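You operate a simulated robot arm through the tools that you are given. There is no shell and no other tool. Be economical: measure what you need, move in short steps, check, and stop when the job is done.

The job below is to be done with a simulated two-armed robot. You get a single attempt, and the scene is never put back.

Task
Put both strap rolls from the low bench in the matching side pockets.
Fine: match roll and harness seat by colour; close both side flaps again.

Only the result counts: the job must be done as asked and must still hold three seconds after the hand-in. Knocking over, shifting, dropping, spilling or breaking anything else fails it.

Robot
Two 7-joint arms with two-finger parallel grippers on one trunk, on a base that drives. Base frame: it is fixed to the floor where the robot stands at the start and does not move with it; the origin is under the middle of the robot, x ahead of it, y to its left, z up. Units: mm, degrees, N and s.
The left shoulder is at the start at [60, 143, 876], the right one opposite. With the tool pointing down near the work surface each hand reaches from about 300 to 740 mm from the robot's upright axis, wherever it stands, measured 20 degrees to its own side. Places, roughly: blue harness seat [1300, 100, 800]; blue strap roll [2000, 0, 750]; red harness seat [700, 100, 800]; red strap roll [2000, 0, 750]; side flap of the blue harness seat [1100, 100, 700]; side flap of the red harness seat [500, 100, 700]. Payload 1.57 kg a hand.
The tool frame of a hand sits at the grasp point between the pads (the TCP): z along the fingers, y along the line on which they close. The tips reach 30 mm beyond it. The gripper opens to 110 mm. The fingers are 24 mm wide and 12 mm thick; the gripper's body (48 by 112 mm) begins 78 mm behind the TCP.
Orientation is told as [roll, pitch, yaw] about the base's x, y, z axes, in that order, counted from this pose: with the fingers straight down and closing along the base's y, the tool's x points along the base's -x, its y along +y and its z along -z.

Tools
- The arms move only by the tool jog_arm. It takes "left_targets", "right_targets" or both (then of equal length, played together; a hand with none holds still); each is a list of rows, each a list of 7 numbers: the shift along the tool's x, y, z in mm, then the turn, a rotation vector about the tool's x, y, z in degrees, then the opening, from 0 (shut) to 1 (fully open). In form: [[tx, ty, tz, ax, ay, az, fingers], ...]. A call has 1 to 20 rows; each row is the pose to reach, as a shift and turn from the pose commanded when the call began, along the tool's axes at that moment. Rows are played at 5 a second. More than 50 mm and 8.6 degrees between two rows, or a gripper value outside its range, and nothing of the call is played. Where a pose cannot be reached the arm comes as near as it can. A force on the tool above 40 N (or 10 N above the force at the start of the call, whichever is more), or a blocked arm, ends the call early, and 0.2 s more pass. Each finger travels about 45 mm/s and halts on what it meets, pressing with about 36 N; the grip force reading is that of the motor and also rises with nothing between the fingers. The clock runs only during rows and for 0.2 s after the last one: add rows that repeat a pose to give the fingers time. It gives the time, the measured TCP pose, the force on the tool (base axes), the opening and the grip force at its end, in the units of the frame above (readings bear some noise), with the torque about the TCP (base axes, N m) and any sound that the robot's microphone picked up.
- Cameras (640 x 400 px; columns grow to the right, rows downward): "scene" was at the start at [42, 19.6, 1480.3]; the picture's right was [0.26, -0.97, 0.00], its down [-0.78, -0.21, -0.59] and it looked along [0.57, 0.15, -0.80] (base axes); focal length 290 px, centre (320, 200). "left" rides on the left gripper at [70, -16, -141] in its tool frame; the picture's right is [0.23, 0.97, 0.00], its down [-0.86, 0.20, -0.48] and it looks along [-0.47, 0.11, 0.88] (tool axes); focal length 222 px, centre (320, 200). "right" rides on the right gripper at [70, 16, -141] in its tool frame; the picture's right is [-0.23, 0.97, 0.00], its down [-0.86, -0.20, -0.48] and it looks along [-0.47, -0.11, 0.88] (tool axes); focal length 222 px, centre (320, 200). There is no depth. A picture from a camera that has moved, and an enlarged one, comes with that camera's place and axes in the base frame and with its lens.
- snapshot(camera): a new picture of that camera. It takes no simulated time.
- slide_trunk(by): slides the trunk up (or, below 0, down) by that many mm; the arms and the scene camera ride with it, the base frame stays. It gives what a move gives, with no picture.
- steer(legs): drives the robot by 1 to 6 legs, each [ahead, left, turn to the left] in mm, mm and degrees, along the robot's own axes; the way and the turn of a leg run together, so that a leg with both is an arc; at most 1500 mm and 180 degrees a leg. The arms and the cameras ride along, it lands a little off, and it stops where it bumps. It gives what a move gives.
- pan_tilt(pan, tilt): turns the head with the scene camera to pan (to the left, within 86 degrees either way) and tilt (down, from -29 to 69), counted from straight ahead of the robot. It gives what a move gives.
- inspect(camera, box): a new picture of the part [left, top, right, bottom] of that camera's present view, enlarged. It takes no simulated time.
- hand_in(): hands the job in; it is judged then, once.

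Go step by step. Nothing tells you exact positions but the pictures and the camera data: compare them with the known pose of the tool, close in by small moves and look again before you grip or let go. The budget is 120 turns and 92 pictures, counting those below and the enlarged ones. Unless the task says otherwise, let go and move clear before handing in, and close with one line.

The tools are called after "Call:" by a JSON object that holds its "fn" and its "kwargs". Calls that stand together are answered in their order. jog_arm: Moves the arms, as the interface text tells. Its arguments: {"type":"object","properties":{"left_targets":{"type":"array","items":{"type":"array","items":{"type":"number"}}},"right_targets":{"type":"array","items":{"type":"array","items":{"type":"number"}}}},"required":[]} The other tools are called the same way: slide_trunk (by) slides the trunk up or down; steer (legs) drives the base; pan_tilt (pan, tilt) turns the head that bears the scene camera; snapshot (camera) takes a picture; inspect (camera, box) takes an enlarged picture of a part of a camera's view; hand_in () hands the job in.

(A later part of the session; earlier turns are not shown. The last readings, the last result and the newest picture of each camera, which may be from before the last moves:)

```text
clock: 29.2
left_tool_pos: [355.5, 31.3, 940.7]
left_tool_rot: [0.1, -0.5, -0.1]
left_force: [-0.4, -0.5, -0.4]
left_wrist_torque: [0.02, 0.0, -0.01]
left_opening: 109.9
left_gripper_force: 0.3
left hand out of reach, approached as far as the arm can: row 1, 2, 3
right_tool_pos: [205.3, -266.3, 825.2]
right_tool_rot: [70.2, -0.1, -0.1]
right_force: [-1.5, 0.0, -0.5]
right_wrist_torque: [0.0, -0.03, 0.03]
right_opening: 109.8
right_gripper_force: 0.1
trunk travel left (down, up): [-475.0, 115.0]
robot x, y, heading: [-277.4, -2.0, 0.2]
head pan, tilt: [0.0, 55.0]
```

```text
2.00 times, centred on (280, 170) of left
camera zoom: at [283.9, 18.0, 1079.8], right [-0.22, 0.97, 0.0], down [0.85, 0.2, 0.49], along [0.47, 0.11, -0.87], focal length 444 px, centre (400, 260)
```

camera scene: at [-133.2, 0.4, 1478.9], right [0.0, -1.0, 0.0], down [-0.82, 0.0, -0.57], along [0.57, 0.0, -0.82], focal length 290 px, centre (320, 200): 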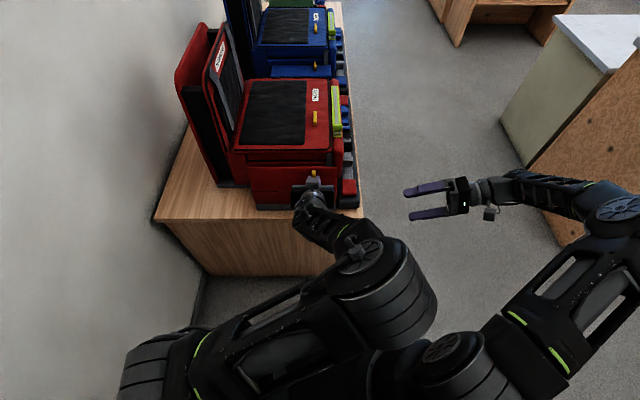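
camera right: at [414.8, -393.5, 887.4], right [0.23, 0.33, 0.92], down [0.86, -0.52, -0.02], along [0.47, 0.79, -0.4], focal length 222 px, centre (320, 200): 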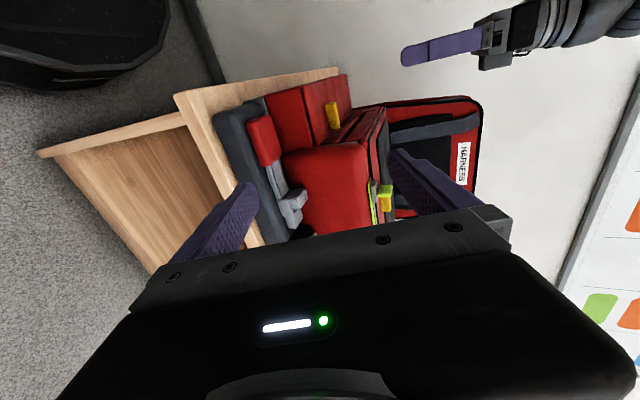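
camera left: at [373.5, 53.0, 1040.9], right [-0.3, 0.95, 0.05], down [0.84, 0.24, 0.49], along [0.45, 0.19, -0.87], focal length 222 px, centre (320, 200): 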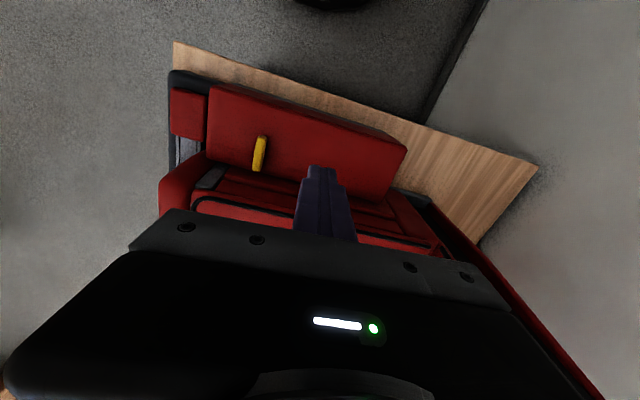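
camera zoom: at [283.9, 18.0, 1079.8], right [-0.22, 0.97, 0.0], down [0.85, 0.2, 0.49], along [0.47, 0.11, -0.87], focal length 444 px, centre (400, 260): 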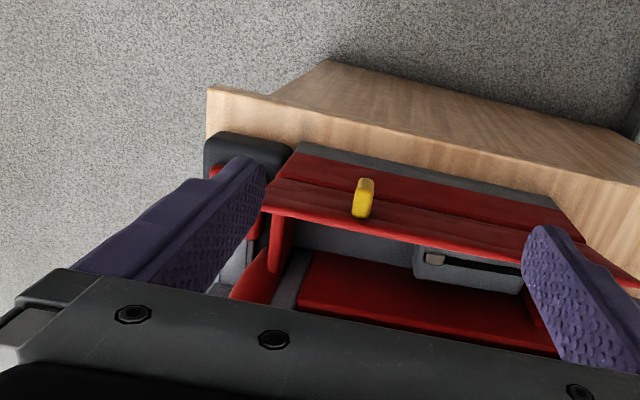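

Inside is a grey cradle beside a red liner. Now I tuck the right hand, then drive along the aisle to the rolls.

Call:
{"fn": "jog_arm", "kwargs": {"right_targets": [[0, 17, 1, 7.8, 0, 0, 1], [0, 34, 2, 15.6, 0, 0, 1], [0, 51, 3, 23.4, 0, 0, 1], [0, 68, 4, 31.2, 0, 0, 1], [0, 85, 5, 39, 0, 0, 1], [0, 102, 6, 46.8, 0, 0, 1], [0, 119, 7, 54.6, 0, 0, 1], [0, 136, 8, 62.4, 0, 0, 1], [0, 152, 8, 70, 0, 0, 1]]}}

Call:
{"fn": "steer", "kwargs": {"legs": [[0, -560, 0], [1200, 0, 0]]}}

Call:
{"fn": "pan_tilt", "kwargs": {"pan": 45, "tilt": 45}}

Call:
{"fn": "snapshot", "kwargs": {"camera": "scene"}}

```text
clock: 31.2
left_tool_pos: [355.7, 33.2, 940.6]
left_tool_rot: [0.1, -0.5, -0.1]
left_force: [0.7, -0.2, -0.4]
left_wrist_torque: [-0.01, 0.02, -0.04]
left_opening: 110.3
left_gripper_force: 0.1
right_tool_pos: [204.6, -207.3, 965.4]
right_tool_rot: [-0.1, -0.1, -0.2]
right_force: [0.2, -0.4, 0.1]
right_wrist_torque: [-0.01, -0.03, 0.02]
right_opening: 110.0
right_gripper_force: 0.1
trunk travel left (down, up): [-475.0, 115.0]
robot x, y, heading: [-281.5, 0.4, -0.3]
head pan, tilt: [0.0, 55.0]
```

```text
clock: 40.1
left_tool_pos: [1560.1, -519.9, 939.6]
left_tool_rot: [0.1, -0.5, -0.1]
left_force: [0.0, 0.2, 0.3]
left_wrist_torque: [0.01, 0.0, 0.05]
left_opening: 110.0
left_gripper_force: 0.0
right_tool_pos: [1410.2, -759.7, 964.4]
right_tool_rot: [0.2, -0.2, 0.0]
right_force: [0.3, 0.4, 0.2]
right_wrist_torque: [-0.01, 0.03, 0.02]
right_opening: 109.9
right_gripper_force: 0.0
trunk travel left (down, up): [-475.0, 115.0]
robot x, y, heading: [924.6, -550.2, -0.3]
head pan, tilt: [0.0, 55.0]
```

```text
clock: 41.2
left_tool_pos: [1560.8, -521.4, 938.8]
left_tool_rot: [0.1, -0.5, -0.1]
left_force: [0.1, 0.8, 0.1]
left_wrist_torque: [-0.01, -0.02, 0.01]
left_opening: 110.0
left_gripper_force: 0.0
right_tool_pos: [1411.3, -760.3, 964.4]
right_tool_rot: [0.1, -0.1, 0.0]
right_force: [-0.4, 0.1, 0.0]
right_wrist_torque: [-0.01, -0.01, 0.0]
right_opening: 109.8
right_gripper_force: 0.0
trunk travel left (down, up): [-475.0, 115.0]
robot x, y, heading: [924.1, -550.1, -0.0]
head pan, tilt: [45.0, 45.0]
```

```text
58 pictures are left
camera scene: at [954.5, -495.5, 1491.8], right [0.71, -0.71, 0.0], down [-0.5, -0.5, -0.71], along [0.5, 0.5, -0.71], focal length 290 px, centre (320, 200)
```

scene: 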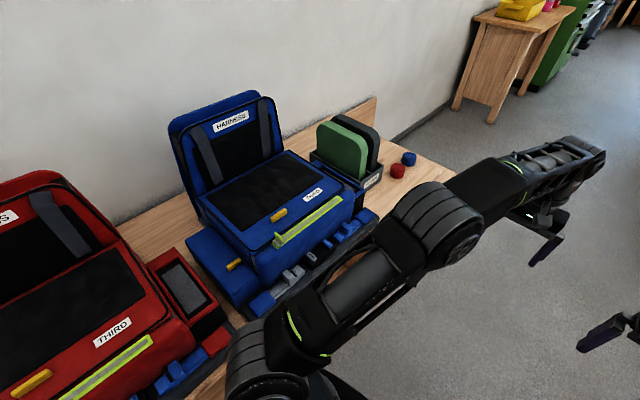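

I see the red roll near (1928,−20) and the blue near (2050,−3). I drive level with them and turn to face the bench.

Call:
{"fn": "steer", "kwargs": {"legs": [[1070, 0, 0], [0, 0, 90]]}}

Call:
{"fn": "pan_tilt", "kwargs": {"pan": 0, "tilt": 55}}

Call:
{"fn": "snapshot", "kwargs": {"camera": "scene"}}

```text
clock: 50.4
left_tool_pos: [1963.8, 76.1, 938.8]
left_tool_rot: [0.1, -0.5, 89.2]
left_force: [0.1, -0.7, 0.2]
left_wrist_torque: [0.0, -0.02, 0.01]
left_opening: 110.0
left_gripper_force: 0.0
right_tool_pos: [2201.6, -77.0, 965.0]
right_tool_rot: [0.1, -0.2, 89.1]
right_force: [-0.2, 0.2, -0.4]
right_wrist_torque: [-0.01, 0.0, 0.03]
right_opening: 109.8
right_gripper_force: 0.0
trunk travel left (down, up): [-475.0, 115.0]
robot x, y, heading: [1986.2, -560.7, 89.0]
head pan, tilt: [45.0, 45.0]
```

```text
clock: 51.6
left_tool_pos: [1963.0, 76.4, 940.0]
left_tool_rot: [0.1, -0.5, 89.2]
left_force: [0.0, -0.1, -0.2]
left_wrist_torque: [-0.03, 0.0, 0.02]
left_opening: 110.1
left_gripper_force: 0.0
right_tool_pos: [2201.0, -77.4, 965.8]
right_tool_rot: [0.2, 0.0, 89.1]
right_force: [-0.8, 0.7, 0.0]
right_wrist_torque: [0.01, 0.02, -0.03]
right_opening: 109.9
right_gripper_force: 0.2
trunk travel left (down, up): [-475.0, 115.0]
robot x, y, heading: [1989.8, -556.2, 89.2]
head pan, tilt: [0.0, 55.0]
```

```text
57 pictures are left
camera scene: at [1989.2, -515.3, 1478.4], right [1.0, -0.01, 0.0], down [-0.01, -0.82, -0.57], along [0.01, 0.57, -0.82], focal length 290 px, centre (320, 200)
```

scene: 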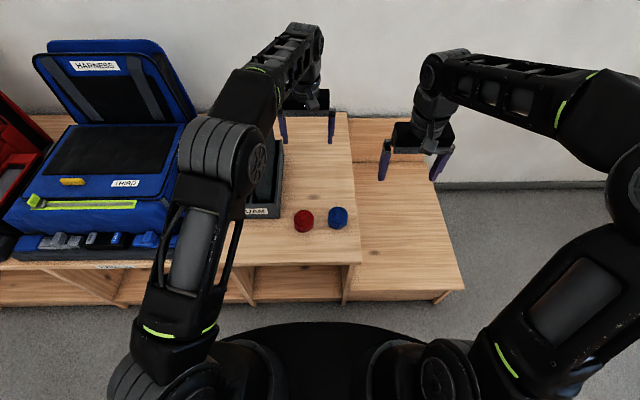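

Call:
{"fn": "inspect", "kwargs": {"camera": "scene", "box": [240, 170, 380, 270]}}

Call:
{"fn": "snapshot", "kwargs": {"camera": "left"}}

Call:
{"fn": "inspect", "kwargs": {"camera": "right", "box": [320, 0, 640, 200]}}

```text
4.00 times, centred on (310, 220) of scene
camera zoom: at [1989.2, -515.3, 1478.4], right [1.0, -0.01, 0.0], down [-0.01, -0.82, -0.57], along [0.01, 0.57, -0.82], focal length 1161 px, centre (360, 120)
```

zoom: 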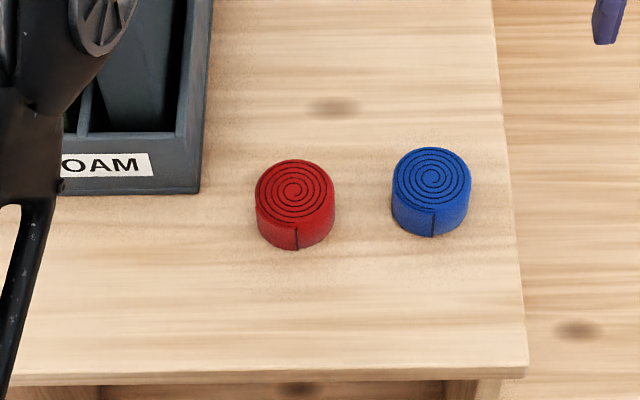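

```text
55 pictures are left
camera left: at [1978.9, 6.7, 1079.6], right [-0.98, -0.21, 0.0], down [-0.19, 0.85, 0.49], along [-0.1, 0.47, -0.87], focal length 222 px, centre (320, 200)
```

left: 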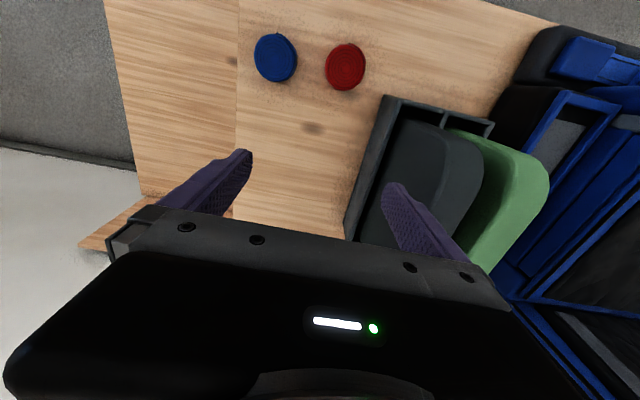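

```text
2.00 times, centred on (480, 100) of right
camera zoom: at [2184.4, -145.9, 1105.7], right [-0.97, 0.24, 0.0], down [0.21, 0.85, 0.48], along [0.11, 0.47, -0.88], focal length 444 px, centre (0, 400)
```

zoom: 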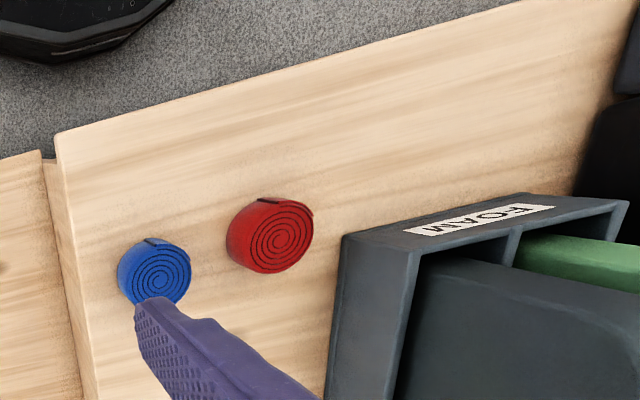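

Both rolls stand upright, about 67 mm wide and 46 mm tall: red at (1944,−15), blue at (2057,−6), tops near z 658. I bring the left hand above the red roll.

Call:
{"fn": "jog_arm", "kwargs": {"left_targets": [[30, 6, 0, 0, 0, 0, 0.85], [60, 12, 20, 0, 0, 0, 0.85], [91, 17, 50, 0, 0, 0, 0.85], [91, 17, 95, 0, 0, 0, 0.85], [91, 17, 140, 0, 0, 0, 0.85], [91, 17, 190, 0, 0, 0, 0.85]]}}

Call:
{"fn": "snapshot", "kwargs": {"camera": "left"}}

Call:
{"fn": "inspect", "kwargs": {"camera": "right", "box": [320, 0, 640, 200]}}

```text
clock: 53.0
left_tool_pos: [1945.6, -13.0, 749.0]
left_tool_rot: [0.0, -0.6, 89.2]
left_force: [0.2, -0.3, -0.8]
left_wrist_torque: [-0.01, 0.03, 0.0]
left_opening: 93.6
left_gripper_force: 0.0
right_tool_pos: [2202.4, -76.9, 964.7]
right_tool_rot: [0.1, 0.0, 89.2]
right_force: [0.3, -0.4, 0.1]
right_wrist_torque: [0.03, -0.01, -0.02]
right_opening: 110.0
right_gripper_force: 0.0
trunk travel left (down, up): [-475.0, 115.0]
robot x, y, heading: [1984.8, -559.4, 89.0]
head pan, tilt: [0.0, 55.0]
```

```text
53 pictures are left
camera left: at [1960.3, -82.6, 889.1], right [-0.98, -0.21, 0.0], down [-0.19, 0.85, 0.49], along [-0.1, 0.47, -0.87], focal length 222 px, centre (320, 200)
```

left: 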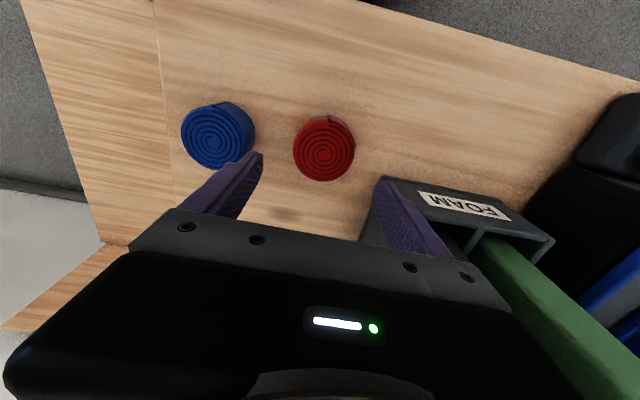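

```text
2.00 times, centred on (480, 100) of right
camera zoom: at [2184.4, -145.4, 1105.6], right [-0.97, 0.24, 0.0], down [0.21, 0.85, 0.48], along [0.11, 0.47, -0.88], focal length 444 px, centre (0, 400)
```

zoom: 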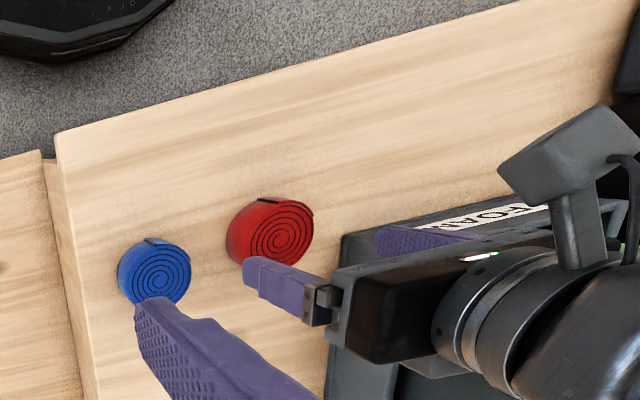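

The roll centre reads (1943,−17); I adjust slightly, descend and grip it.

Call:
{"fn": "jog_arm", "kwargs": {"left_targets": [[4, 2, 45, 0, 0, 0, 0.85], [4, 2, 80, 0, 0, 0, 0.85], [4, 2, 102, 0, 0, 0, 0.85], [4, 2, 102, 0, 0, 0, 0.6], [4, 2, 102, 0, 0, 0, 0.5], [4, 2, 102, 0, 0, 0, 0.5]]}}

Call:
{"fn": "inspect", "kwargs": {"camera": "scene", "box": [240, 150, 400, 270]}}

```text
clock: 54.4
left_tool_pos: [1944.4, -16.4, 649.5]
left_tool_rot: [0.1, -0.9, 89.2]
left_force: [-2.4, -0.3, 38.2]
left_wrist_torque: [-0.43, 0.11, -0.01]
left_opening: 66.9
left_gripper_force: 6.7
right_tool_pos: [2200.3, -79.1, 966.8]
right_tool_rot: [0.1, -0.1, 89.2]
right_force: [-0.6, -0.6, 0.6]
right_wrist_torque: [-0.03, 0.02, -0.02]
right_opening: 109.8
right_gripper_force: 0.0
trunk travel left (down, up): [-475.0, 115.0]
robot x, y, heading: [1985.2, -559.0, 89.2]
head pan, tilt: [0.0, 55.0]
```

```text
3.33 times, centred on (320, 210) of scene
camera zoom: at [1989.3, -518.5, 1478.8], right [1.0, -0.02, 0.0], down [-0.01, -0.82, -0.58], along [0.01, 0.58, -0.82], focal length 968 px, centre (320, 167)
```

zoom: 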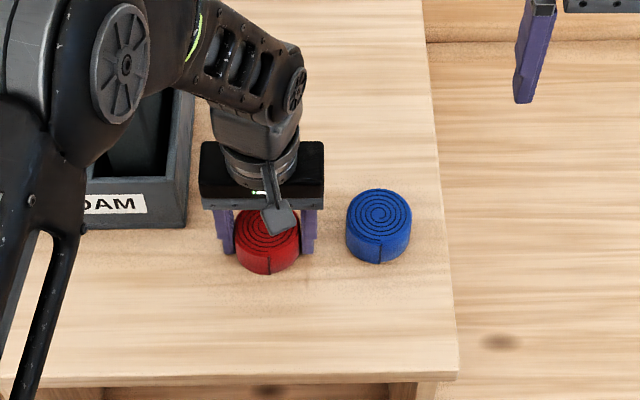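

The tips touch the bench, so its top is at z≈620. I raise 5 mm, grip firmly and lift.

Call:
{"fn": "jog_arm", "kwargs": {"left_targets": [[0, 0, -6, 0, 0, 0, 0.6], [0, 0, -6, 0, 0, 0, 0.4], [0, 0, -6, 0, 0, 0, 0.4], [0, 0, -6, 0, 0, 0, 0.4], [0, 0, -40, 0, 0, 0, 0.4], [0, 0, -85, 0, 0, 0, 0.4], [0, 0, -130, 0, 0, 0, 0.4], [0, 0, -175, 0, 0, 0, 0.4], [0, 40, -220, 0, 0, 0, 0.4], [0, 80, -260, 0, 0, 0, 0.4]]}}

Call:
{"fn": "snapshot", "kwargs": {"camera": "left"}}

```text
refused: row 9 steps farther than a row can; nothing moved
```

```text
50 pictures are left
camera left: at [1959.3, -86.4, 789.8], right [-0.98, -0.21, 0.0], down [-0.19, 0.85, 0.49], along [-0.1, 0.48, -0.87], focal length 222 px, centre (320, 200)
```

left: 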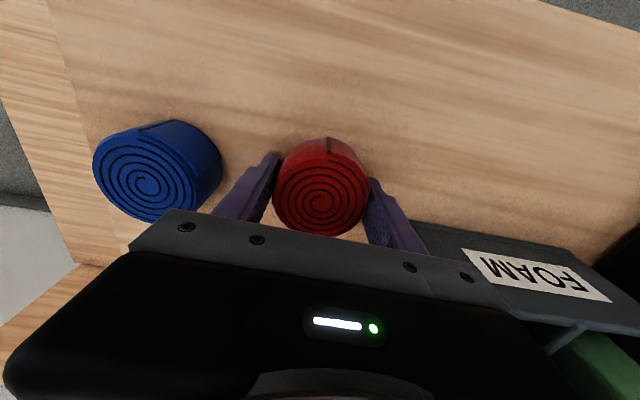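

One step was too long; I repeat with shorter steps.

Call:
{"fn": "jog_arm", "kwargs": {"left_targets": [[0, 0, -6, 0, 0, 0, 0.6], [0, 0, -6, 0, 0, 0, 0.4], [0, 0, -6, 0, 0, 0, 0.4], [0, 0, -6, 0, 0, 0, 0.4], [0, 0, -40, 0, 0, 0, 0.4], [0, 0, -85, 0, 0, 0, 0.4], [0, 0, -130, 0, 0, 0, 0.4], [0, 0, -175, 0, 0, 0, 0.4], [0, 25, -210, 0, 0, 0, 0.4], [0, 50, -245, 0, 0, 0, 0.4]]}}

Call:
{"fn": "snapshot", "kwargs": {"camera": "left"}}

```text
clock: 56.6
left_tool_pos: [1893.2, -17.0, 891.2]
left_tool_rot: [0.1, -0.4, 89.1]
left_force: [-0.6, -0.1, -1.5]
left_wrist_torque: [-0.04, 0.0, 0.01]
left_opening: 64.6
left_gripper_force: 36.2
right_tool_pos: [2201.2, -78.0, 965.1]
right_tool_rot: [0.0, -0.2, 89.2]
right_force: [-0.3, -0.9, 0.2]
right_wrist_torque: [-0.02, -0.02, 0.03]
right_opening: 109.9
right_gripper_force: 0.0
trunk travel left (down, up): [-475.0, 115.0]
robot x, y, heading: [1986.8, -562.6, 89.0]
head pan, tilt: [0.0, 55.0]
```

```text
49 pictures are left
camera left: at [1908.2, -86.8, 1032.8], right [-0.98, -0.21, 0.0], down [-0.19, 0.85, 0.49], along [-0.1, 0.47, -0.87], focal length 222 px, centre (320, 200)
```

left: 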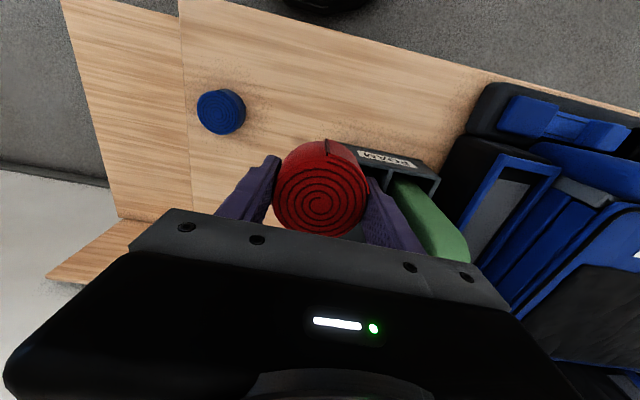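

The red roll is held. Now the right hand goes above the blue roll.

Call:
{"fn": "jog_arm", "kwargs": {"right_targets": [[-20, 40, 0, 0, 0, 0, 0.9], [-45, 80, 0, 0, 0, 0, 0.85], [-60, 115, 30, 0, 0, 0, 0.85], [-69, 145, 65, 0, 0, 0, 0.85], [-69, 145, 115, 0, 0, 0, 0.85], [-69, 145, 165, 0, 0, 0, 0.85], [-69, 145, 215, 0, 0, 0, 0.85]]}}

Call:
{"fn": "snapshot", "kwargs": {"camera": "right"}}

```text
clock: 58.2
left_tool_pos: [1893.4, -16.1, 892.4]
left_tool_rot: [0.1, -0.4, 89.1]
left_force: [-0.1, 0.4, -0.5]
left_wrist_torque: [0.0, 0.03, -0.02]
left_opening: 64.3
left_gripper_force: 36.3
right_tool_pos: [2057.8, -3.7, 749.3]
right_tool_rot: [0.0, -0.1, 89.2]
right_force: [1.1, 0.2, -0.1]
right_wrist_torque: [-0.01, -0.01, 0.02]
right_opening: 93.7
right_gripper_force: 0.0
trunk travel left (down, up): [-475.0, 115.0]
robot x, y, heading: [1990.1, -557.9, 89.1]
head pan, tilt: [0.0, 55.0]
```

```text
48 pictures are left
camera right: at [2040.0, -73.3, 890.8], right [-0.97, 0.24, 0.0], down [0.21, 0.85, 0.48], along [0.11, 0.47, -0.88], focal length 222 px, centre (320, 200)
```

right: 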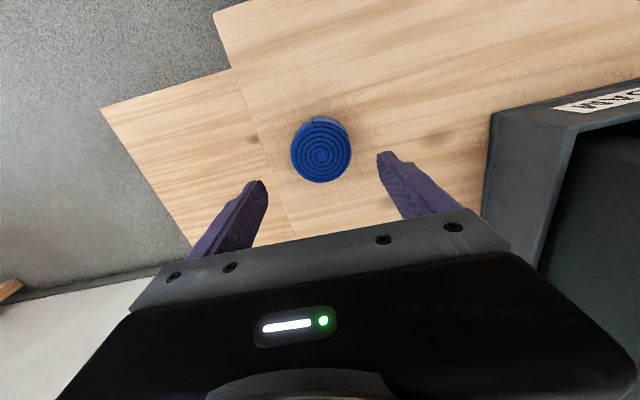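

The blue roll reads (2054,−7). I adjust, descend, grip and lift.

Call:
{"fn": "jog_arm", "kwargs": {"right_targets": [[3.5, 3.5, 45, 0, 0, 0, 0.85], [3.5, 3.5, 80, 0, 0, 0, 0.85], [3.5, 3.5, 93.5, 0, 0, 0, 0.85], [3.5, 3.5, 93.5, 0, 0, 0, 0.6], [3.5, 3.5, 93.5, 0, 0, 0, 0.4], [3.5, 3.5, 93.5, 0, 0, 0, 0.4], [3.5, 3.5, 93.5, 0, 0, 0, 0.4], [3.5, 3.5, 50, 0, 0, 0, 0.4], [3.5, 3.5, 5, 0, 0, 0, 0.4], [3.5, 3.5, -40, 0, 0, 0, 0.4], [3.5, -20, -80, 0, 0, 0, 0.4], [3.5, -45, -120, 0, 0, 0, 0.4], [3.5, -70, -150, 0, 0, 0, 0.4]]}}

Call:
{"fn": "snapshot", "kwargs": {"camera": "right"}}

```text
clock: 61.0
left_tool_pos: [1894.1, -16.4, 892.3]
left_tool_rot: [0.1, -0.5, 89.0]
left_force: [-0.2, -0.3, -1.1]
left_wrist_torque: [0.0, 0.0, 0.0]
left_opening: 63.9
left_gripper_force: 35.7
right_tool_pos: [2128.8, -10.8, 899.7]
right_tool_rot: [0.1, 0.0, 89.2]
right_force: [0.2, -0.3, -1.0]
right_wrist_torque: [-0.01, 0.0, 0.01]
right_opening: 63.9
right_gripper_force: 36.1
trunk travel left (down, up): [-475.0, 115.0]
robot x, y, heading: [1990.5, -556.6, 89.3]
head pan, tilt: [0.0, 55.0]
```

```text
47 pictures are left
camera right: at [2111.8, -79.0, 1040.3], right [-0.97, 0.24, 0.0], down [0.21, 0.85, 0.48], along [0.11, 0.46, -0.88], focal length 222 px, centre (320, 200)
```

right: 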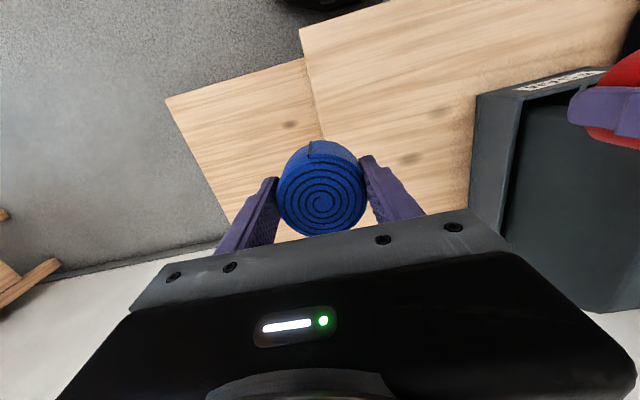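

Both rolls are held. I drive back to the red pocket at the near end, with the robot facing it straight on.

Call:
{"fn": "steer", "kwargs": {"legs": [[0, 0, -89.2], [-1135, 0, 0], [-1135, 0, 0]]}}

```text
clock: 76.0
left_tool_pos: [246.4, -461.5, 891.9]
left_tool_rot: [0.1, -0.6, 0.6]
left_force: [-0.1, 0.2, -0.5]
left_wrist_torque: [-0.03, -0.04, -0.01]
left_opening: 64.3
left_gripper_force: 35.9
right_tool_pos: [259.3, -694.7, 898.8]
right_tool_rot: [0.0, -0.1, 0.6]
right_force: [-0.2, 0.2, -0.9]
right_wrist_torque: [-0.01, 0.02, 0.01]
right_opening: 64.1
right_gripper_force: 35.8
trunk travel left (down, up): [-475.0, 115.0]
robot x, y, heading: [-291.3, -570.5, 0.7]
head pan, tilt: [0.0, 55.0]
```

Call:
{"fn": "steer", "kwargs": {"legs": [[0, 570, -0.7], [110, 0, 0]]}}

Call:
{"fn": "inspect", "kwargs": {"camera": "scene", "box": [200, 100, 400, 240]}}

Call:
{"fn": "snapshot", "kwargs": {"camera": "left"}}

```text
clock: 80.0
left_tool_pos: [354.8, 102.3, 891.1]
left_tool_rot: [0.1, -0.4, -0.1]
left_force: [1.2, -0.3, 0.0]
left_wrist_torque: [0.0, 0.03, 0.01]
left_opening: 64.1
left_gripper_force: 35.7
right_tool_pos: [365.9, -133.4, 898.5]
right_tool_rot: [0.1, -0.1, 0.0]
right_force: [0.2, -0.3, -0.9]
right_wrist_torque: [0.05, 0.03, -0.01]
right_opening: 64.0
right_gripper_force: 35.7
trunk travel left (down, up): [-475.0, 115.0]
robot x, y, heading: [-188.3, -0.4, -0.0]
head pan, tilt: [0.0, 55.0]
```

```text
2.86 times, centred on (300, 170) of scene
camera zoom: at [-141.2, -0.5, 1478.3], right [0.0, -1.0, 0.0], down [-0.82, 0.0, -0.57], along [0.57, 0.0, -0.82], focal length 829 px, centre (377, 286)
```

zoom: 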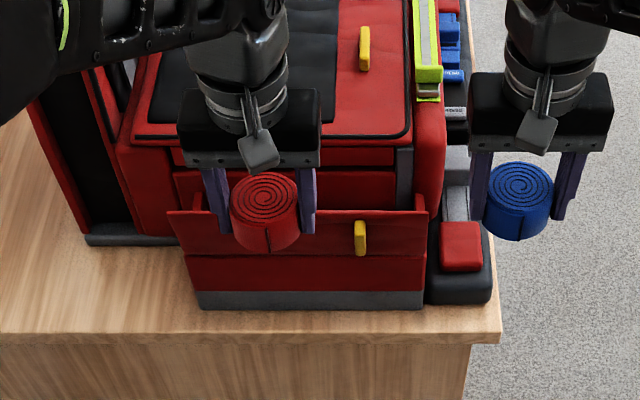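

```text
45 pictures are left
camera left: at [284.0, 87.0, 1031.7], right [-0.23, 0.97, 0.0], down [0.85, 0.2, 0.48], along [0.47, 0.11, -0.87], focal length 222 px, centre (320, 200)
```

left: 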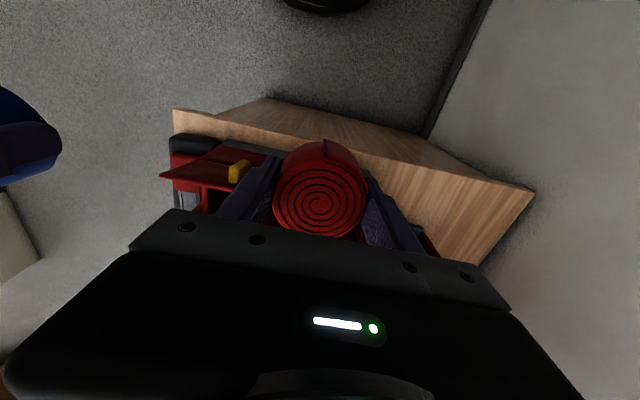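

The lid stays open. I move the left hand high above the pocket so its camera looks straight down in.

Call:
{"fn": "steer", "kwargs": {"legs": [[50, 0, 0]]}}

Call:
{"fn": "jog_arm", "kwargs": {"left_targets": [[0, 0, -45, 0, 0, 0, 0.4], [-30, -10, -80, 0, 0, 0, 0.4], [-70, -20, -100, 0, 0, 0, 0.4], [-105, -30, -100, 0, 0, 0, 0.4]]}}

Call:
{"fn": "inspect", "kwargs": {"camera": "left", "box": [160, 20, 480, 220]}}

```text
clock: 80.9
left_tool_pos: [403.7, 102.8, 890.7]
left_tool_rot: [0.1, -0.4, 0.0]
left_force: [0.3, 0.0, -0.5]
left_wrist_torque: [-0.01, 0.04, 0.01]
left_opening: 64.0
left_gripper_force: 35.9
right_tool_pos: [415.3, -133.8, 897.6]
right_tool_rot: [0.1, 0.0, 0.1]
right_force: [0.8, -0.3, -1.3]
right_wrist_torque: [0.01, 0.1, -0.01]
right_opening: 64.1
right_gripper_force: 36.2
trunk travel left (down, up): [-475.0, 115.0]
robot x, y, heading: [-134.9, -0.9, -0.1]
head pan, tilt: [0.0, 55.0]
```

```text
clock: 81.9
left_tool_pos: [461.8, 84.1, 987.9]
left_tool_rot: [0.0, -0.4, 0.0]
left_force: [-0.1, 1.4, -0.7]
left_wrist_torque: [0.02, 0.04, 0.03]
left_opening: 64.2
left_gripper_force: 35.8
left hand out of reach, approached as far as the arm can: row 3, 4
right_tool_pos: [414.4, -132.3, 898.3]
right_tool_rot: [0.2, 0.0, 0.1]
right_force: [0.3, 0.0, -0.6]
right_wrist_torque: [0.0, 0.0, -0.01]
right_opening: 63.9
right_gripper_force: 36.2
trunk travel left (down, up): [-475.0, 115.0]
robot x, y, heading: [-134.0, -1.9, 0.3]
head pan, tilt: [0.0, 55.0]
```

```text
2.00 times, centred on (320, 120) of left
camera zoom: at [391.6, 69.0, 1128.0], right [-0.23, 0.97, 0.0], down [0.85, 0.2, 0.48], along [0.47, 0.11, -0.87], focal length 444 px, centre (320, 360)
```

zoom: 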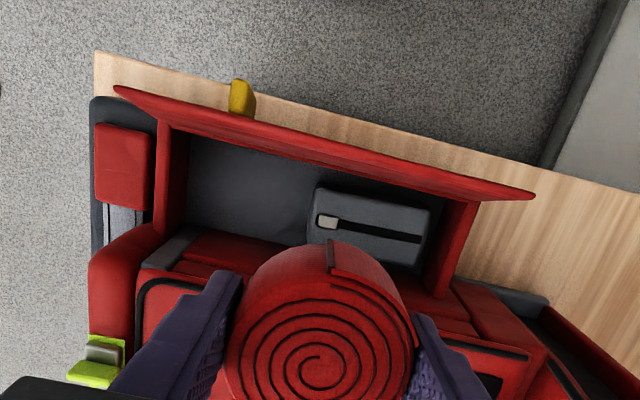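

The pocket has a grey case at its left end and a free space about 118 mm long at y −38…80, centred near (464,20). I bring the roll over that space, still above the lid height.

Call:
{"fn": "jog_arm", "kwargs": {"left_targets": [[-1, -30, 20, 0, 0, 0, 0.4], [-2, -64, 40, 0, 0, 0, 0.4], [-2, -64, 80, 0, 0, 0, 0.4], [-2, -64, 125, 0, 0, 0, 0.4]]}}

Call:
{"fn": "inspect", "kwargs": {"camera": "left", "box": [160, 20, 480, 260]}}

Call:
{"fn": "inspect", "kwargs": {"camera": "right", "box": [320, 0, 640, 220]}}

```text
clock: 82.9
left_tool_pos: [466.1, 21.0, 862.4]
left_tool_rot: [0.1, -0.4, 0.0]
left_force: [0.1, -0.4, -0.4]
left_wrist_torque: [0.02, -0.01, -0.03]
left_opening: 63.9
left_gripper_force: 35.9
right_tool_pos: [414.3, -134.0, 898.4]
right_tool_rot: [0.1, 0.0, 0.1]
right_force: [0.4, -0.6, -0.5]
right_wrist_torque: [-0.02, 0.04, 0.02]
right_opening: 64.0
right_gripper_force: 35.8
trunk travel left (down, up): [-475.0, 115.0]
robot x, y, heading: [-134.4, -3.0, -0.2]
head pan, tilt: [0.0, 55.0]
```

```text
1.67 times, centred on (320, 140) of left
camera zoom: at [395.6, 5.2, 1003.3], right [-0.23, 0.97, 0.0], down [0.85, 0.2, 0.49], along [0.47, 0.11, -0.87], focal length 370 px, centre (320, 300)
```

zoom: 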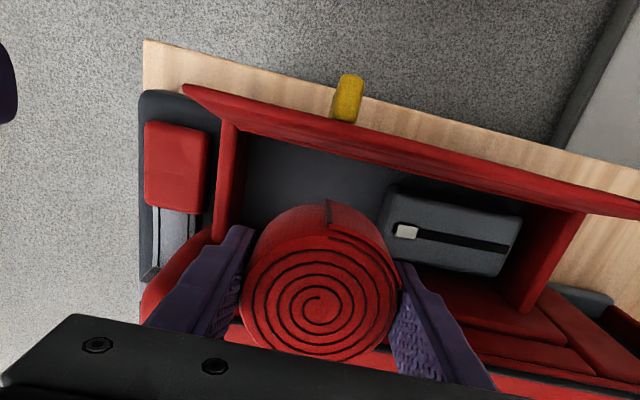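

```text
1.82 times, centred on (480, 110) of right
camera zoom: at [344.8, -116.4, 1039.7], right [0.23, 0.97, 0.0], down [0.86, -0.2, 0.48], along [0.47, -0.11, -0.88], focal length 404 px, centre (29, 364)
```

zoom: 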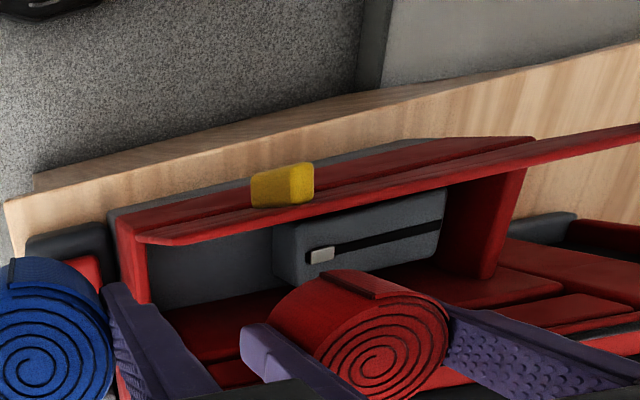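

The roll is well lined up at (466,21). I lower it into the pocket, staying high enough that the wrist camera clears the lid edge.

Call:
{"fn": "jog_arm", "kwargs": {"left_targets": [[1, -2, 40, 0, 0, 0, 0.4], [1, -2, 80, 0, 0, 0, 0.4], [1, -2, 115, 0, 0, 0, 0.4], [1, -2, 145, 0, 0, 0, 0.4]]}}

Call:
{"fn": "inspect", "kwargs": {"camera": "right", "box": [320, 0, 640, 220]}}

Call:
{"fn": "inspect", "kwargs": {"camera": "left", "box": [160, 20, 480, 260]}}

```text
clock: 83.9
left_tool_pos: [467.2, 19.6, 716.5]
left_tool_rot: [0.1, -0.4, 0.0]
left_force: [0.4, 0.6, -1.1]
left_wrist_torque: [-0.02, 0.03, 0.02]
left_opening: 64.1
left_gripper_force: 36.3
right_tool_pos: [414.2, -133.6, 898.2]
right_tool_rot: [0.1, -0.1, 0.1]
right_force: [-0.6, 0.2, 0.3]
right_wrist_torque: [0.0, 0.01, 0.0]
right_opening: 63.9
right_gripper_force: 35.9
trunk travel left (down, up): [-475.0, 115.0]
robot x, y, heading: [-134.8, -5.2, -0.1]
head pan, tilt: [0.0, 55.0]
```

```text
1.82 times, centred on (480, 110) of right
camera zoom: at [344.7, -116.3, 1039.8], right [0.23, 0.97, 0.0], down [0.86, -0.2, 0.48], along [0.47, -0.11, -0.88], focal length 404 px, centre (29, 364)
```

zoom: 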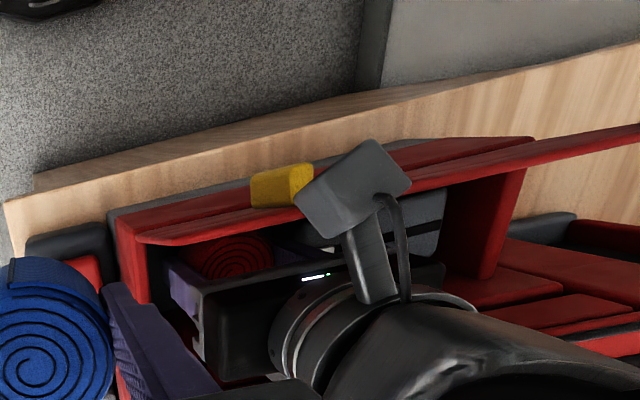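

```text
1.67 times, centred on (320, 140) of left
camera zoom: at [395.3, 4.2, 856.8], right [-0.23, 0.97, 0.0], down [0.85, 0.2, 0.49], along [0.47, 0.11, -0.87], focal length 370 px, centre (320, 300)
```

zoom: 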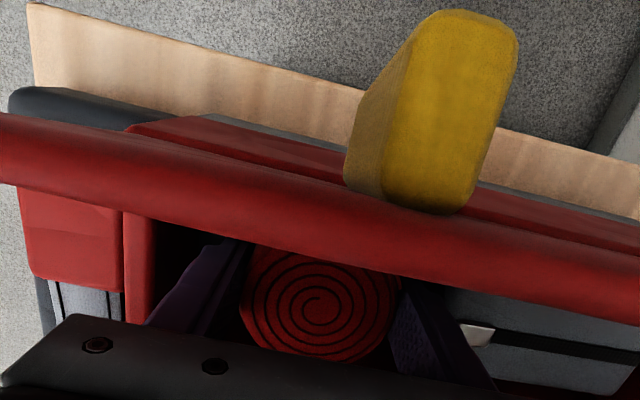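

Everything clears, with the wrist camera just above the lid edge. I release the roll into the pocket and rise straight up.

Call:
{"fn": "jog_arm", "kwargs": {"left_targets": [[0, 0, 0, 0, 0, 0, 0.6], [0, 0, 0, 0, 0, 0, 0.7], [0, 0, 0, 0, 0, 0, 0.7], [0, 0, -30, 0, 0, 0, 0.7], [0, 0, -70, 0, 0, 0, 0.7], [0, 0, -115, 0, 0, 0, 0.7], [0, 0, -160, 0, 0, 0, 0.7]]}}

Call:
{"fn": "inspect", "kwargs": {"camera": "left", "box": [160, 20, 480, 260]}}

```text
clock: 85.5
left_tool_pos: [463.3, 20.4, 878.5]
left_tool_rot: [0.1, -0.4, 0.0]
left_force: [-0.2, 0.0, -0.4]
left_wrist_torque: [-0.02, 0.02, 0.02]
left_opening: 77.2
left_gripper_force: 0.1
right_tool_pos: [414.3, -133.8, 899.8]
right_tool_rot: [0.1, -0.2, 0.1]
right_force: [0.3, 0.7, -0.2]
right_wrist_torque: [-0.02, 0.02, -0.01]
right_opening: 64.0
right_gripper_force: 36.2
trunk travel left (down, up): [-475.0, 115.0]
robot x, y, heading: [-135.0, -1.0, -0.1]
head pan, tilt: [0.0, 55.0]
```

```text
1.67 times, centred on (320, 140) of left
camera zoom: at [393.0, 4.8, 1018.4], right [-0.23, 0.97, 0.0], down [0.85, 0.2, 0.48], along [0.47, 0.11, -0.87], focal length 370 px, centre (320, 300)
```

zoom: 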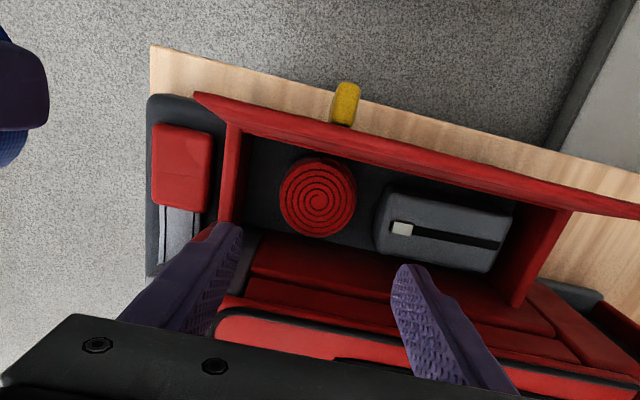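

The red roll lies flat in the pocket beside the case. Now I close the left fingers and go round to the robot side of the lid to push it shut.

Call:
{"fn": "jog_arm", "kwargs": {"left_targets": [[0, 10, -35, 0, 0, 0, 0.4], [40, 25, -40, 0, 0, 0, 0.2], [80, 40, -40, 0, 0, 0, 0], [118, 55, -35, 0, 0, 0, 0], [118, 55, 10, 0, 0, 0, 0], [118, 55, 55, 0, 0, 0, 0]]}}

Call:
{"fn": "inspect", "kwargs": {"camera": "scene", "box": [220, 100, 400, 240]}}

```text
clock: 86.9
left_tool_pos: [345.8, 74.5, 820.9]
left_tool_rot: [0.0, -0.5, 0.0]
left_force: [0.1, 0.3, 0.1]
left_wrist_torque: [0.0, -0.04, -0.03]
left_opening: 0.0
left_gripper_force: 21.1
right_tool_pos: [415.1, -131.9, 898.8]
right_tool_rot: [0.1, 0.1, 0.0]
right_force: [-0.2, -0.2, -0.6]
right_wrist_torque: [-0.02, 0.01, -0.03]
right_opening: 64.2
right_gripper_force: 35.7
trunk travel left (down, up): [-475.0, 115.0]
robot x, y, heading: [-136.8, -0.7, 0.0]
head pan, tilt: [0.0, 55.0]
```

```text
2.86 times, centred on (310, 170) of scene
camera zoom: at [-93.1, -0.6, 1478.5], right [0.0, -1.0, 0.0], down [-0.82, 0.0, -0.57], along [0.57, 0.0, -0.82], focal length 829 px, centre (349, 286)
```

zoom: 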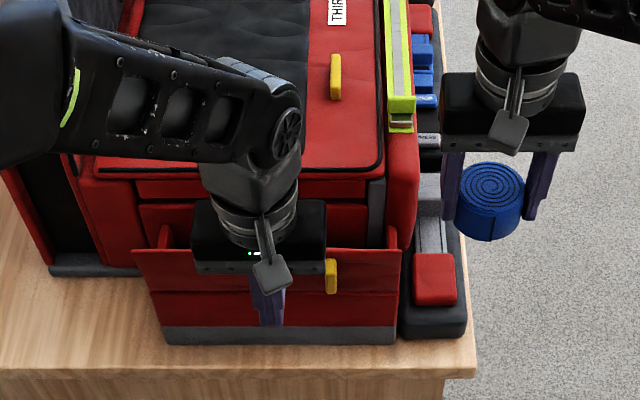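

Call:
{"fn": "jog_arm", "kwargs": {"left_targets": [[-15, 0, 0, 0, 0, 0, 0], [-30, 0, 0, 0, 0, 0, 0], [-45, 0, 0, 0, 0, 0, 0], [-60, 0, 0, 0, 0, 0, 0], [-75, 0, 0, 0, 0, 0, 0], [-90, 0, 0, 0, 0, 0, 0], [-105, 0, 0, 0, 0, 0, 0], [-120, 0, 10, 0, 0, 0, 0], [-128, 0, 25, 0, 0, 0, 0], [-132, 0, 40, 0, 0, 0, 0]]}}

Call:
{"fn": "inspect", "kwargs": {"camera": "scene", "box": [220, 100, 400, 240]}}

```text
clock: 89.1
left_tool_pos: [478.9, 73.8, 781.6]
left_tool_rot: [0.1, -0.6, 0.0]
left_force: [0.1, -0.7, 0.3]
left_wrist_torque: [0.01, -0.03, 0.0]
left_opening: 0.0
left_gripper_force: 21.3
right_tool_pos: [414.1, -133.2, 899.5]
right_tool_rot: [0.1, 0.0, 0.1]
right_force: [0.6, -0.3, -1.0]
right_wrist_torque: [0.02, -0.02, 0.0]
right_opening: 63.8
right_gripper_force: 35.8
trunk travel left (down, up): [-475.0, 115.0]
robot x, y, heading: [-139.5, -1.3, -0.1]
head pan, tilt: [0.0, 55.0]
```

```text
2.86 times, centred on (310, 170) of scene
camera zoom: at [-93.2, -0.6, 1478.4], right [0.0, -1.0, 0.0], down [-0.82, 0.0, -0.57], along [0.57, 0.0, -0.82], focal length 829 px, centre (349, 286)
```

zoom: 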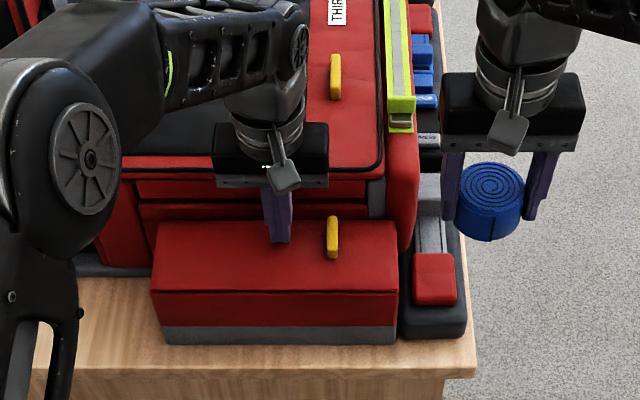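

The lid fell shut. I press lightly to make sure it is seated, then rise.

Call:
{"fn": "jog_arm", "kwargs": {"left_targets": [[0, 0, 6, 0, 0, 0, 0], [0, 0, 10, 0, 0, 0, 0], [0, 0, 13, 0, 0, 0, 0], [0, 0, 15, 0, 0, 0, 0]]}}

Call:
{"fn": "jog_arm", "kwargs": {"left_targets": [[0, 0, -40, 0, 0, 0, 0], [10, 0, -85, 0, 0, 0, 0], [30, 0, -130, 0, 0, 0, 0.2], [60, 0, -160, 0, 0, 0, 0.4]]}}

Call:
{"fn": "inspect", "kwargs": {"camera": "right", "box": [320, 0, 640, 220]}}

```text
clock: 90.1
left_tool_pos: [479.0, 74.0, 769.8]
left_tool_rot: [0.1, -0.6, 0.0]
left_force: [-3.2, 1.2, 16.5]
left_wrist_torque: [0.03, 0.24, -0.15]
left_opening: 0.1
left_gripper_force: 20.9
right_tool_pos: [412.8, -133.5, 900.2]
right_tool_rot: [0.1, -0.2, 0.1]
right_force: [-0.1, -0.5, -1.6]
right_wrist_torque: [0.0, 0.04, 0.0]
right_opening: 63.9
right_gripper_force: 36.6
trunk travel left (down, up): [-475.0, 115.0]
robot x, y, heading: [-138.4, -3.5, 0.0]
head pan, tilt: [0.0, 55.0]
```

```text
clock: 91.1
left_tool_pos: [418.2, 73.1, 928.1]
left_tool_rot: [0.1, -0.5, 0.0]
left_force: [-0.8, 0.2, 0.0]
left_wrist_torque: [-0.01, 0.02, -0.01]
left_opening: 44.3
left_gripper_force: 0.6
right_tool_pos: [413.4, -133.4, 899.6]
right_tool_rot: [0.0, -0.1, 0.1]
right_force: [-0.2, -0.6, -0.3]
right_wrist_torque: [-0.01, -0.02, 0.0]
right_opening: 64.1
right_gripper_force: 36.2
trunk travel left (down, up): [-475.0, 115.0]
robot x, y, heading: [-136.8, 0.5, 0.1]
head pan, tilt: [0.0, 55.0]
```

```text
1.82 times, centred on (480, 110) of right
camera zoom: at [343.8, -116.2, 1040.2], right [0.23, 0.97, 0.0], down [0.85, -0.2, 0.48], along [0.47, -0.11, -0.88], focal length 404 px, centre (29, 364)
```

zoom: 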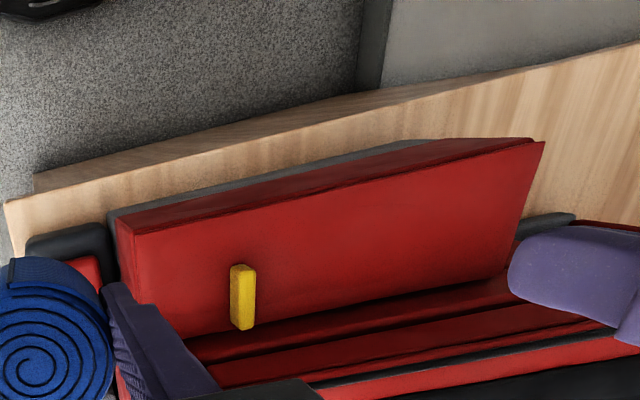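

The red side is done: roll inside and flap shut. Next I raise the trunk for clearance and drive round to the aisle in front of the blue pocket, turning to face it.

Call:
{"fn": "slide_trunk", "kwargs": {"by": 110}}

Call:
{"fn": "steer", "kwargs": {"legs": [[-60, 0, 0], [0, -570, 0], [1320, 0, 0]]}}

Call:
{"fn": "steer", "kwargs": {"legs": [[0, 0, 90]]}}

Call:
{"fn": "pan_tilt", "kwargs": {"pan": 10, "tilt": 60}}

Call:
{"fn": "snapshot", "kwargs": {"camera": "scene"}}

```text
clock: 92.6
left_tool_pos: [418.0, 74.8, 1038.0]
left_tool_rot: [0.2, -0.3, 0.1]
left_force: [0.8, -0.2, -0.2]
left_wrist_torque: [-0.01, 0.01, 0.03]
left_opening: 44.2
left_gripper_force: 0.1
right_tool_pos: [414.3, -131.8, 1008.3]
right_tool_rot: [0.1, 0.0, 0.2]
right_force: [0.8, -0.7, -1.3]
right_wrist_torque: [-0.04, 0.0, -0.01]
right_opening: 64.1
right_gripper_force: 36.1
trunk travel left (down, up): [-585.0, 5.0]
robot x, y, heading: [-135.6, 2.0, 0.1]
head pan, tilt: [0.0, 55.0]
```

```text
clock: 102.6
left_tool_pos: [1686.0, -491.3, 1037.1]
left_tool_rot: [0.1, -0.4, 0.0]
left_force: [-0.2, 0.0, 0.5]
left_wrist_torque: [0.01, 0.02, 0.0]
left_opening: 44.0
left_gripper_force: 0.1
right_tool_pos: [1680.9, -698.4, 1007.8]
right_tool_rot: [0.2, 0.0, 0.0]
right_force: [0.0, 0.2, -0.7]
right_wrist_torque: [0.02, 0.03, 0.01]
right_opening: 64.0
right_gripper_force: 36.1
trunk travel left (down, up): [-585.0, 5.0]
robot x, y, heading: [1131.1, -567.2, -0.2]
head pan, tilt: [0.0, 55.0]
```

```text
clock: 106.8
left_tool_pos: [1055.6, -10.8, 1036.8]
left_tool_rot: [0.1, -0.4, 89.9]
left_force: [-0.2, -0.4, 0.3]
left_wrist_torque: [-0.01, 0.0, 0.01]
left_opening: 43.9
left_gripper_force: 0.0
right_tool_pos: [1262.9, -16.0, 1009.3]
right_tool_rot: [0.0, 0.0, 90.0]
right_force: [-0.7, -0.6, -0.8]
right_wrist_torque: [-0.01, -0.02, 0.0]
right_opening: 63.8
right_gripper_force: 36.1
trunk travel left (down, up): [-585.0, 5.0]
robot x, y, heading: [1131.4, -562.9, 89.7]
head pan, tilt: [0.0, 55.0]
```

```text
clock: 107.6
left_tool_pos: [1056.8, -11.6, 1037.5]
left_tool_rot: [0.1, -0.4, 89.9]
left_force: [-0.1, -0.1, -0.1]
left_wrist_torque: [-0.01, 0.0, 0.0]
left_opening: 43.9
left_gripper_force: 0.0
right_tool_pos: [1261.2, -16.1, 1008.5]
right_tool_rot: [0.0, 0.0, 90.1]
right_force: [-0.1, 0.8, -0.8]
right_wrist_torque: [-0.05, -0.01, -0.03]
right_opening: 63.9
right_gripper_force: 35.9
trunk travel left (down, up): [-585.0, 5.0]
robot x, y, heading: [1127.5, -566.1, 90.3]
head pan, tilt: [10.0, 60.0]
```

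```text
35 pictures are left
camera scene: at [1119.2, -530.0, 1582.4], right [0.98, 0.17, 0.0], down [0.15, -0.85, -0.5], along [-0.09, 0.49, -0.87], focal length 290 px, centre (320, 200)
```

scene: 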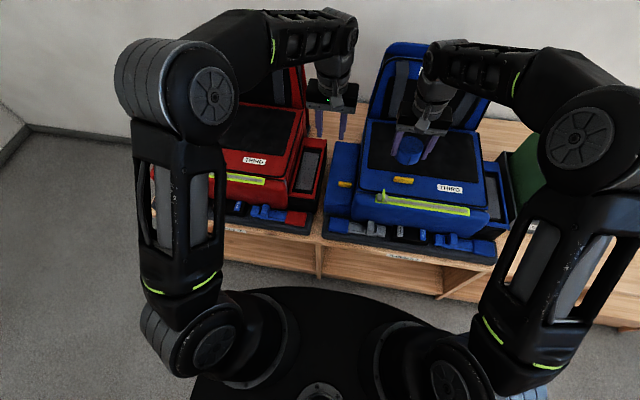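

I turn the left hand so its fingers close along base y (as at the red pocket) and bring it above the blue tab.

Call:
{"fn": "jog_arm", "kwargs": {"left_targets": [[0, -5, 0, 0, 0, 8.2, 0.4], [0, -10, 0, 0, 0, 16.4, 0.4], [-3, -15, 5, 0, 0, 24.6, 0.4], [-6, -20, 10, 0, 0, 32.8, 0.4], [-9, -25, 20, 0, 0, 41, 0.4], [-12, -30, 30, 0, 0, 49.2, 0.4], [-15, -34, 40, 0, 0, 57.4, 0.4], [-18, -38, 50, 0, 0, 65.6, 0.4], [-21, -42, 60, 0, 0, 73.8, 0.4], [-24, -46, 70, 0, 0, 82, 0.4], [-28, -50, 80, 0, 0, 90, 0.4]]}}

Call:
{"fn": "snapshot", "kwargs": {"camera": "left"}}

```text
clock: 110.0
left_tool_pos: [1104.8, 18.1, 957.7]
left_tool_rot: [0.4, 0.1, -0.2]
left_force: [1.0, -1.2, 0.7]
left_wrist_torque: [0.03, 0.0, 0.01]
left_opening: 43.9
left_gripper_force: 0.1
right_tool_pos: [1262.9, -15.7, 1009.1]
right_tool_rot: [0.0, 0.1, 90.0]
right_force: [0.0, -0.2, -0.9]
right_wrist_torque: [-0.01, 0.01, 0.0]
right_opening: 63.9
right_gripper_force: 35.5
trunk travel left (down, up): [-585.0, 5.0]
robot x, y, heading: [1129.8, -563.9, 90.3]
head pan, tilt: [10.0, 60.0]
```

```text
34 pictures are left
camera left: at [1035.2, 1.9, 1098.4], right [-0.22, 0.97, 0.01], down [0.86, 0.19, 0.48], along [0.46, 0.11, -0.88], focal length 222 px, centre (320, 200)
```

left: 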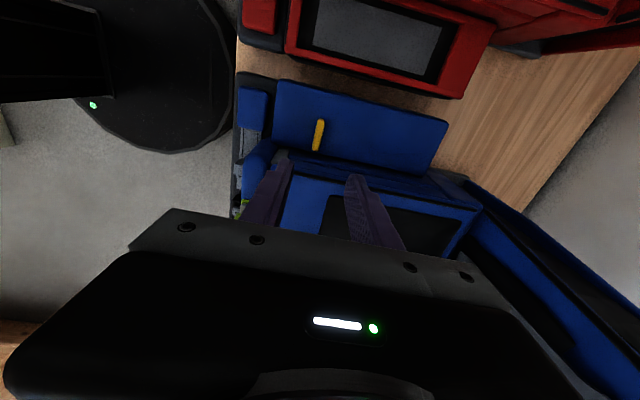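

The turn works, and the blue tab reads (1106,19). I descend to hover just above it and verify.

Call:
{"fn": "jog_arm", "kwargs": {"left_targets": [[-1, 1, 45, 0, 0, 0, 0.4], [-1, 1, 90, 0, 0, 0, 0.4], [-1, 1, 135, 0, 0, 0, 0.4]]}}

Call:
{"fn": "inspect", "kwargs": {"camera": "left", "box": [180, 70, 440, 250]}}

Call:
{"fn": "snapshot", "kwargs": {"camera": "scene"}}

```text
clock: 110.8
left_tool_pos: [1105.8, 19.5, 822.5]
left_tool_rot: [0.6, 0.0, 0.1]
left_force: [-0.3, -0.3, 0.7]
left_wrist_torque: [0.01, -0.01, 0.0]
left_opening: 44.2
left_gripper_force: 0.1
right_tool_pos: [1262.2, -15.3, 1007.4]
right_tool_rot: [0.0, 0.0, 90.0]
right_force: [0.3, 0.2, -1.2]
right_wrist_torque: [-0.05, -0.02, 0.0]
right_opening: 63.7
right_gripper_force: 36.4
trunk travel left (down, up): [-585.0, 5.0]
robot x, y, heading: [1129.4, -565.0, 90.2]
head pan, tilt: [10.0, 60.0]
```

```text
2.22 times, centred on (310, 160) of left
camera zoom: at [1036.2, 4.3, 962.9], right [-0.23, 0.97, 0.01], down [0.86, 0.2, 0.48], along [0.47, 0.12, -0.88], focal length 494 px, centre (342, 289)
```

zoom: 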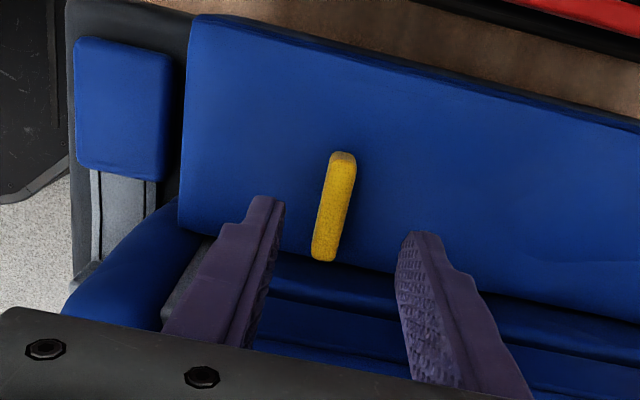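

```text
32 pictures are left
camera scene: at [1119.1, -529.1, 1582.4], right [0.98, 0.17, 0.0], down [0.15, -0.85, -0.5], along [-0.09, 0.49, -0.87], focal length 290 px, centre (320, 200)
```

scene: 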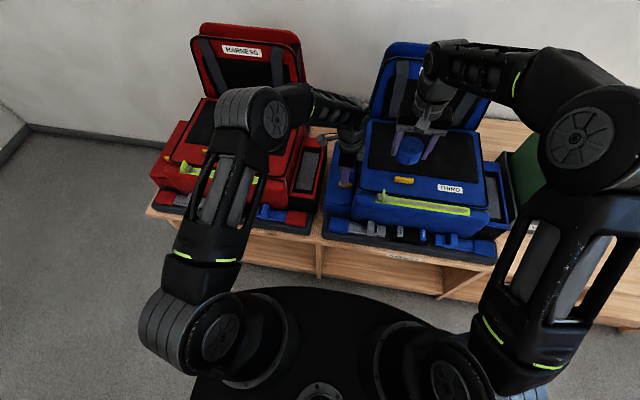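

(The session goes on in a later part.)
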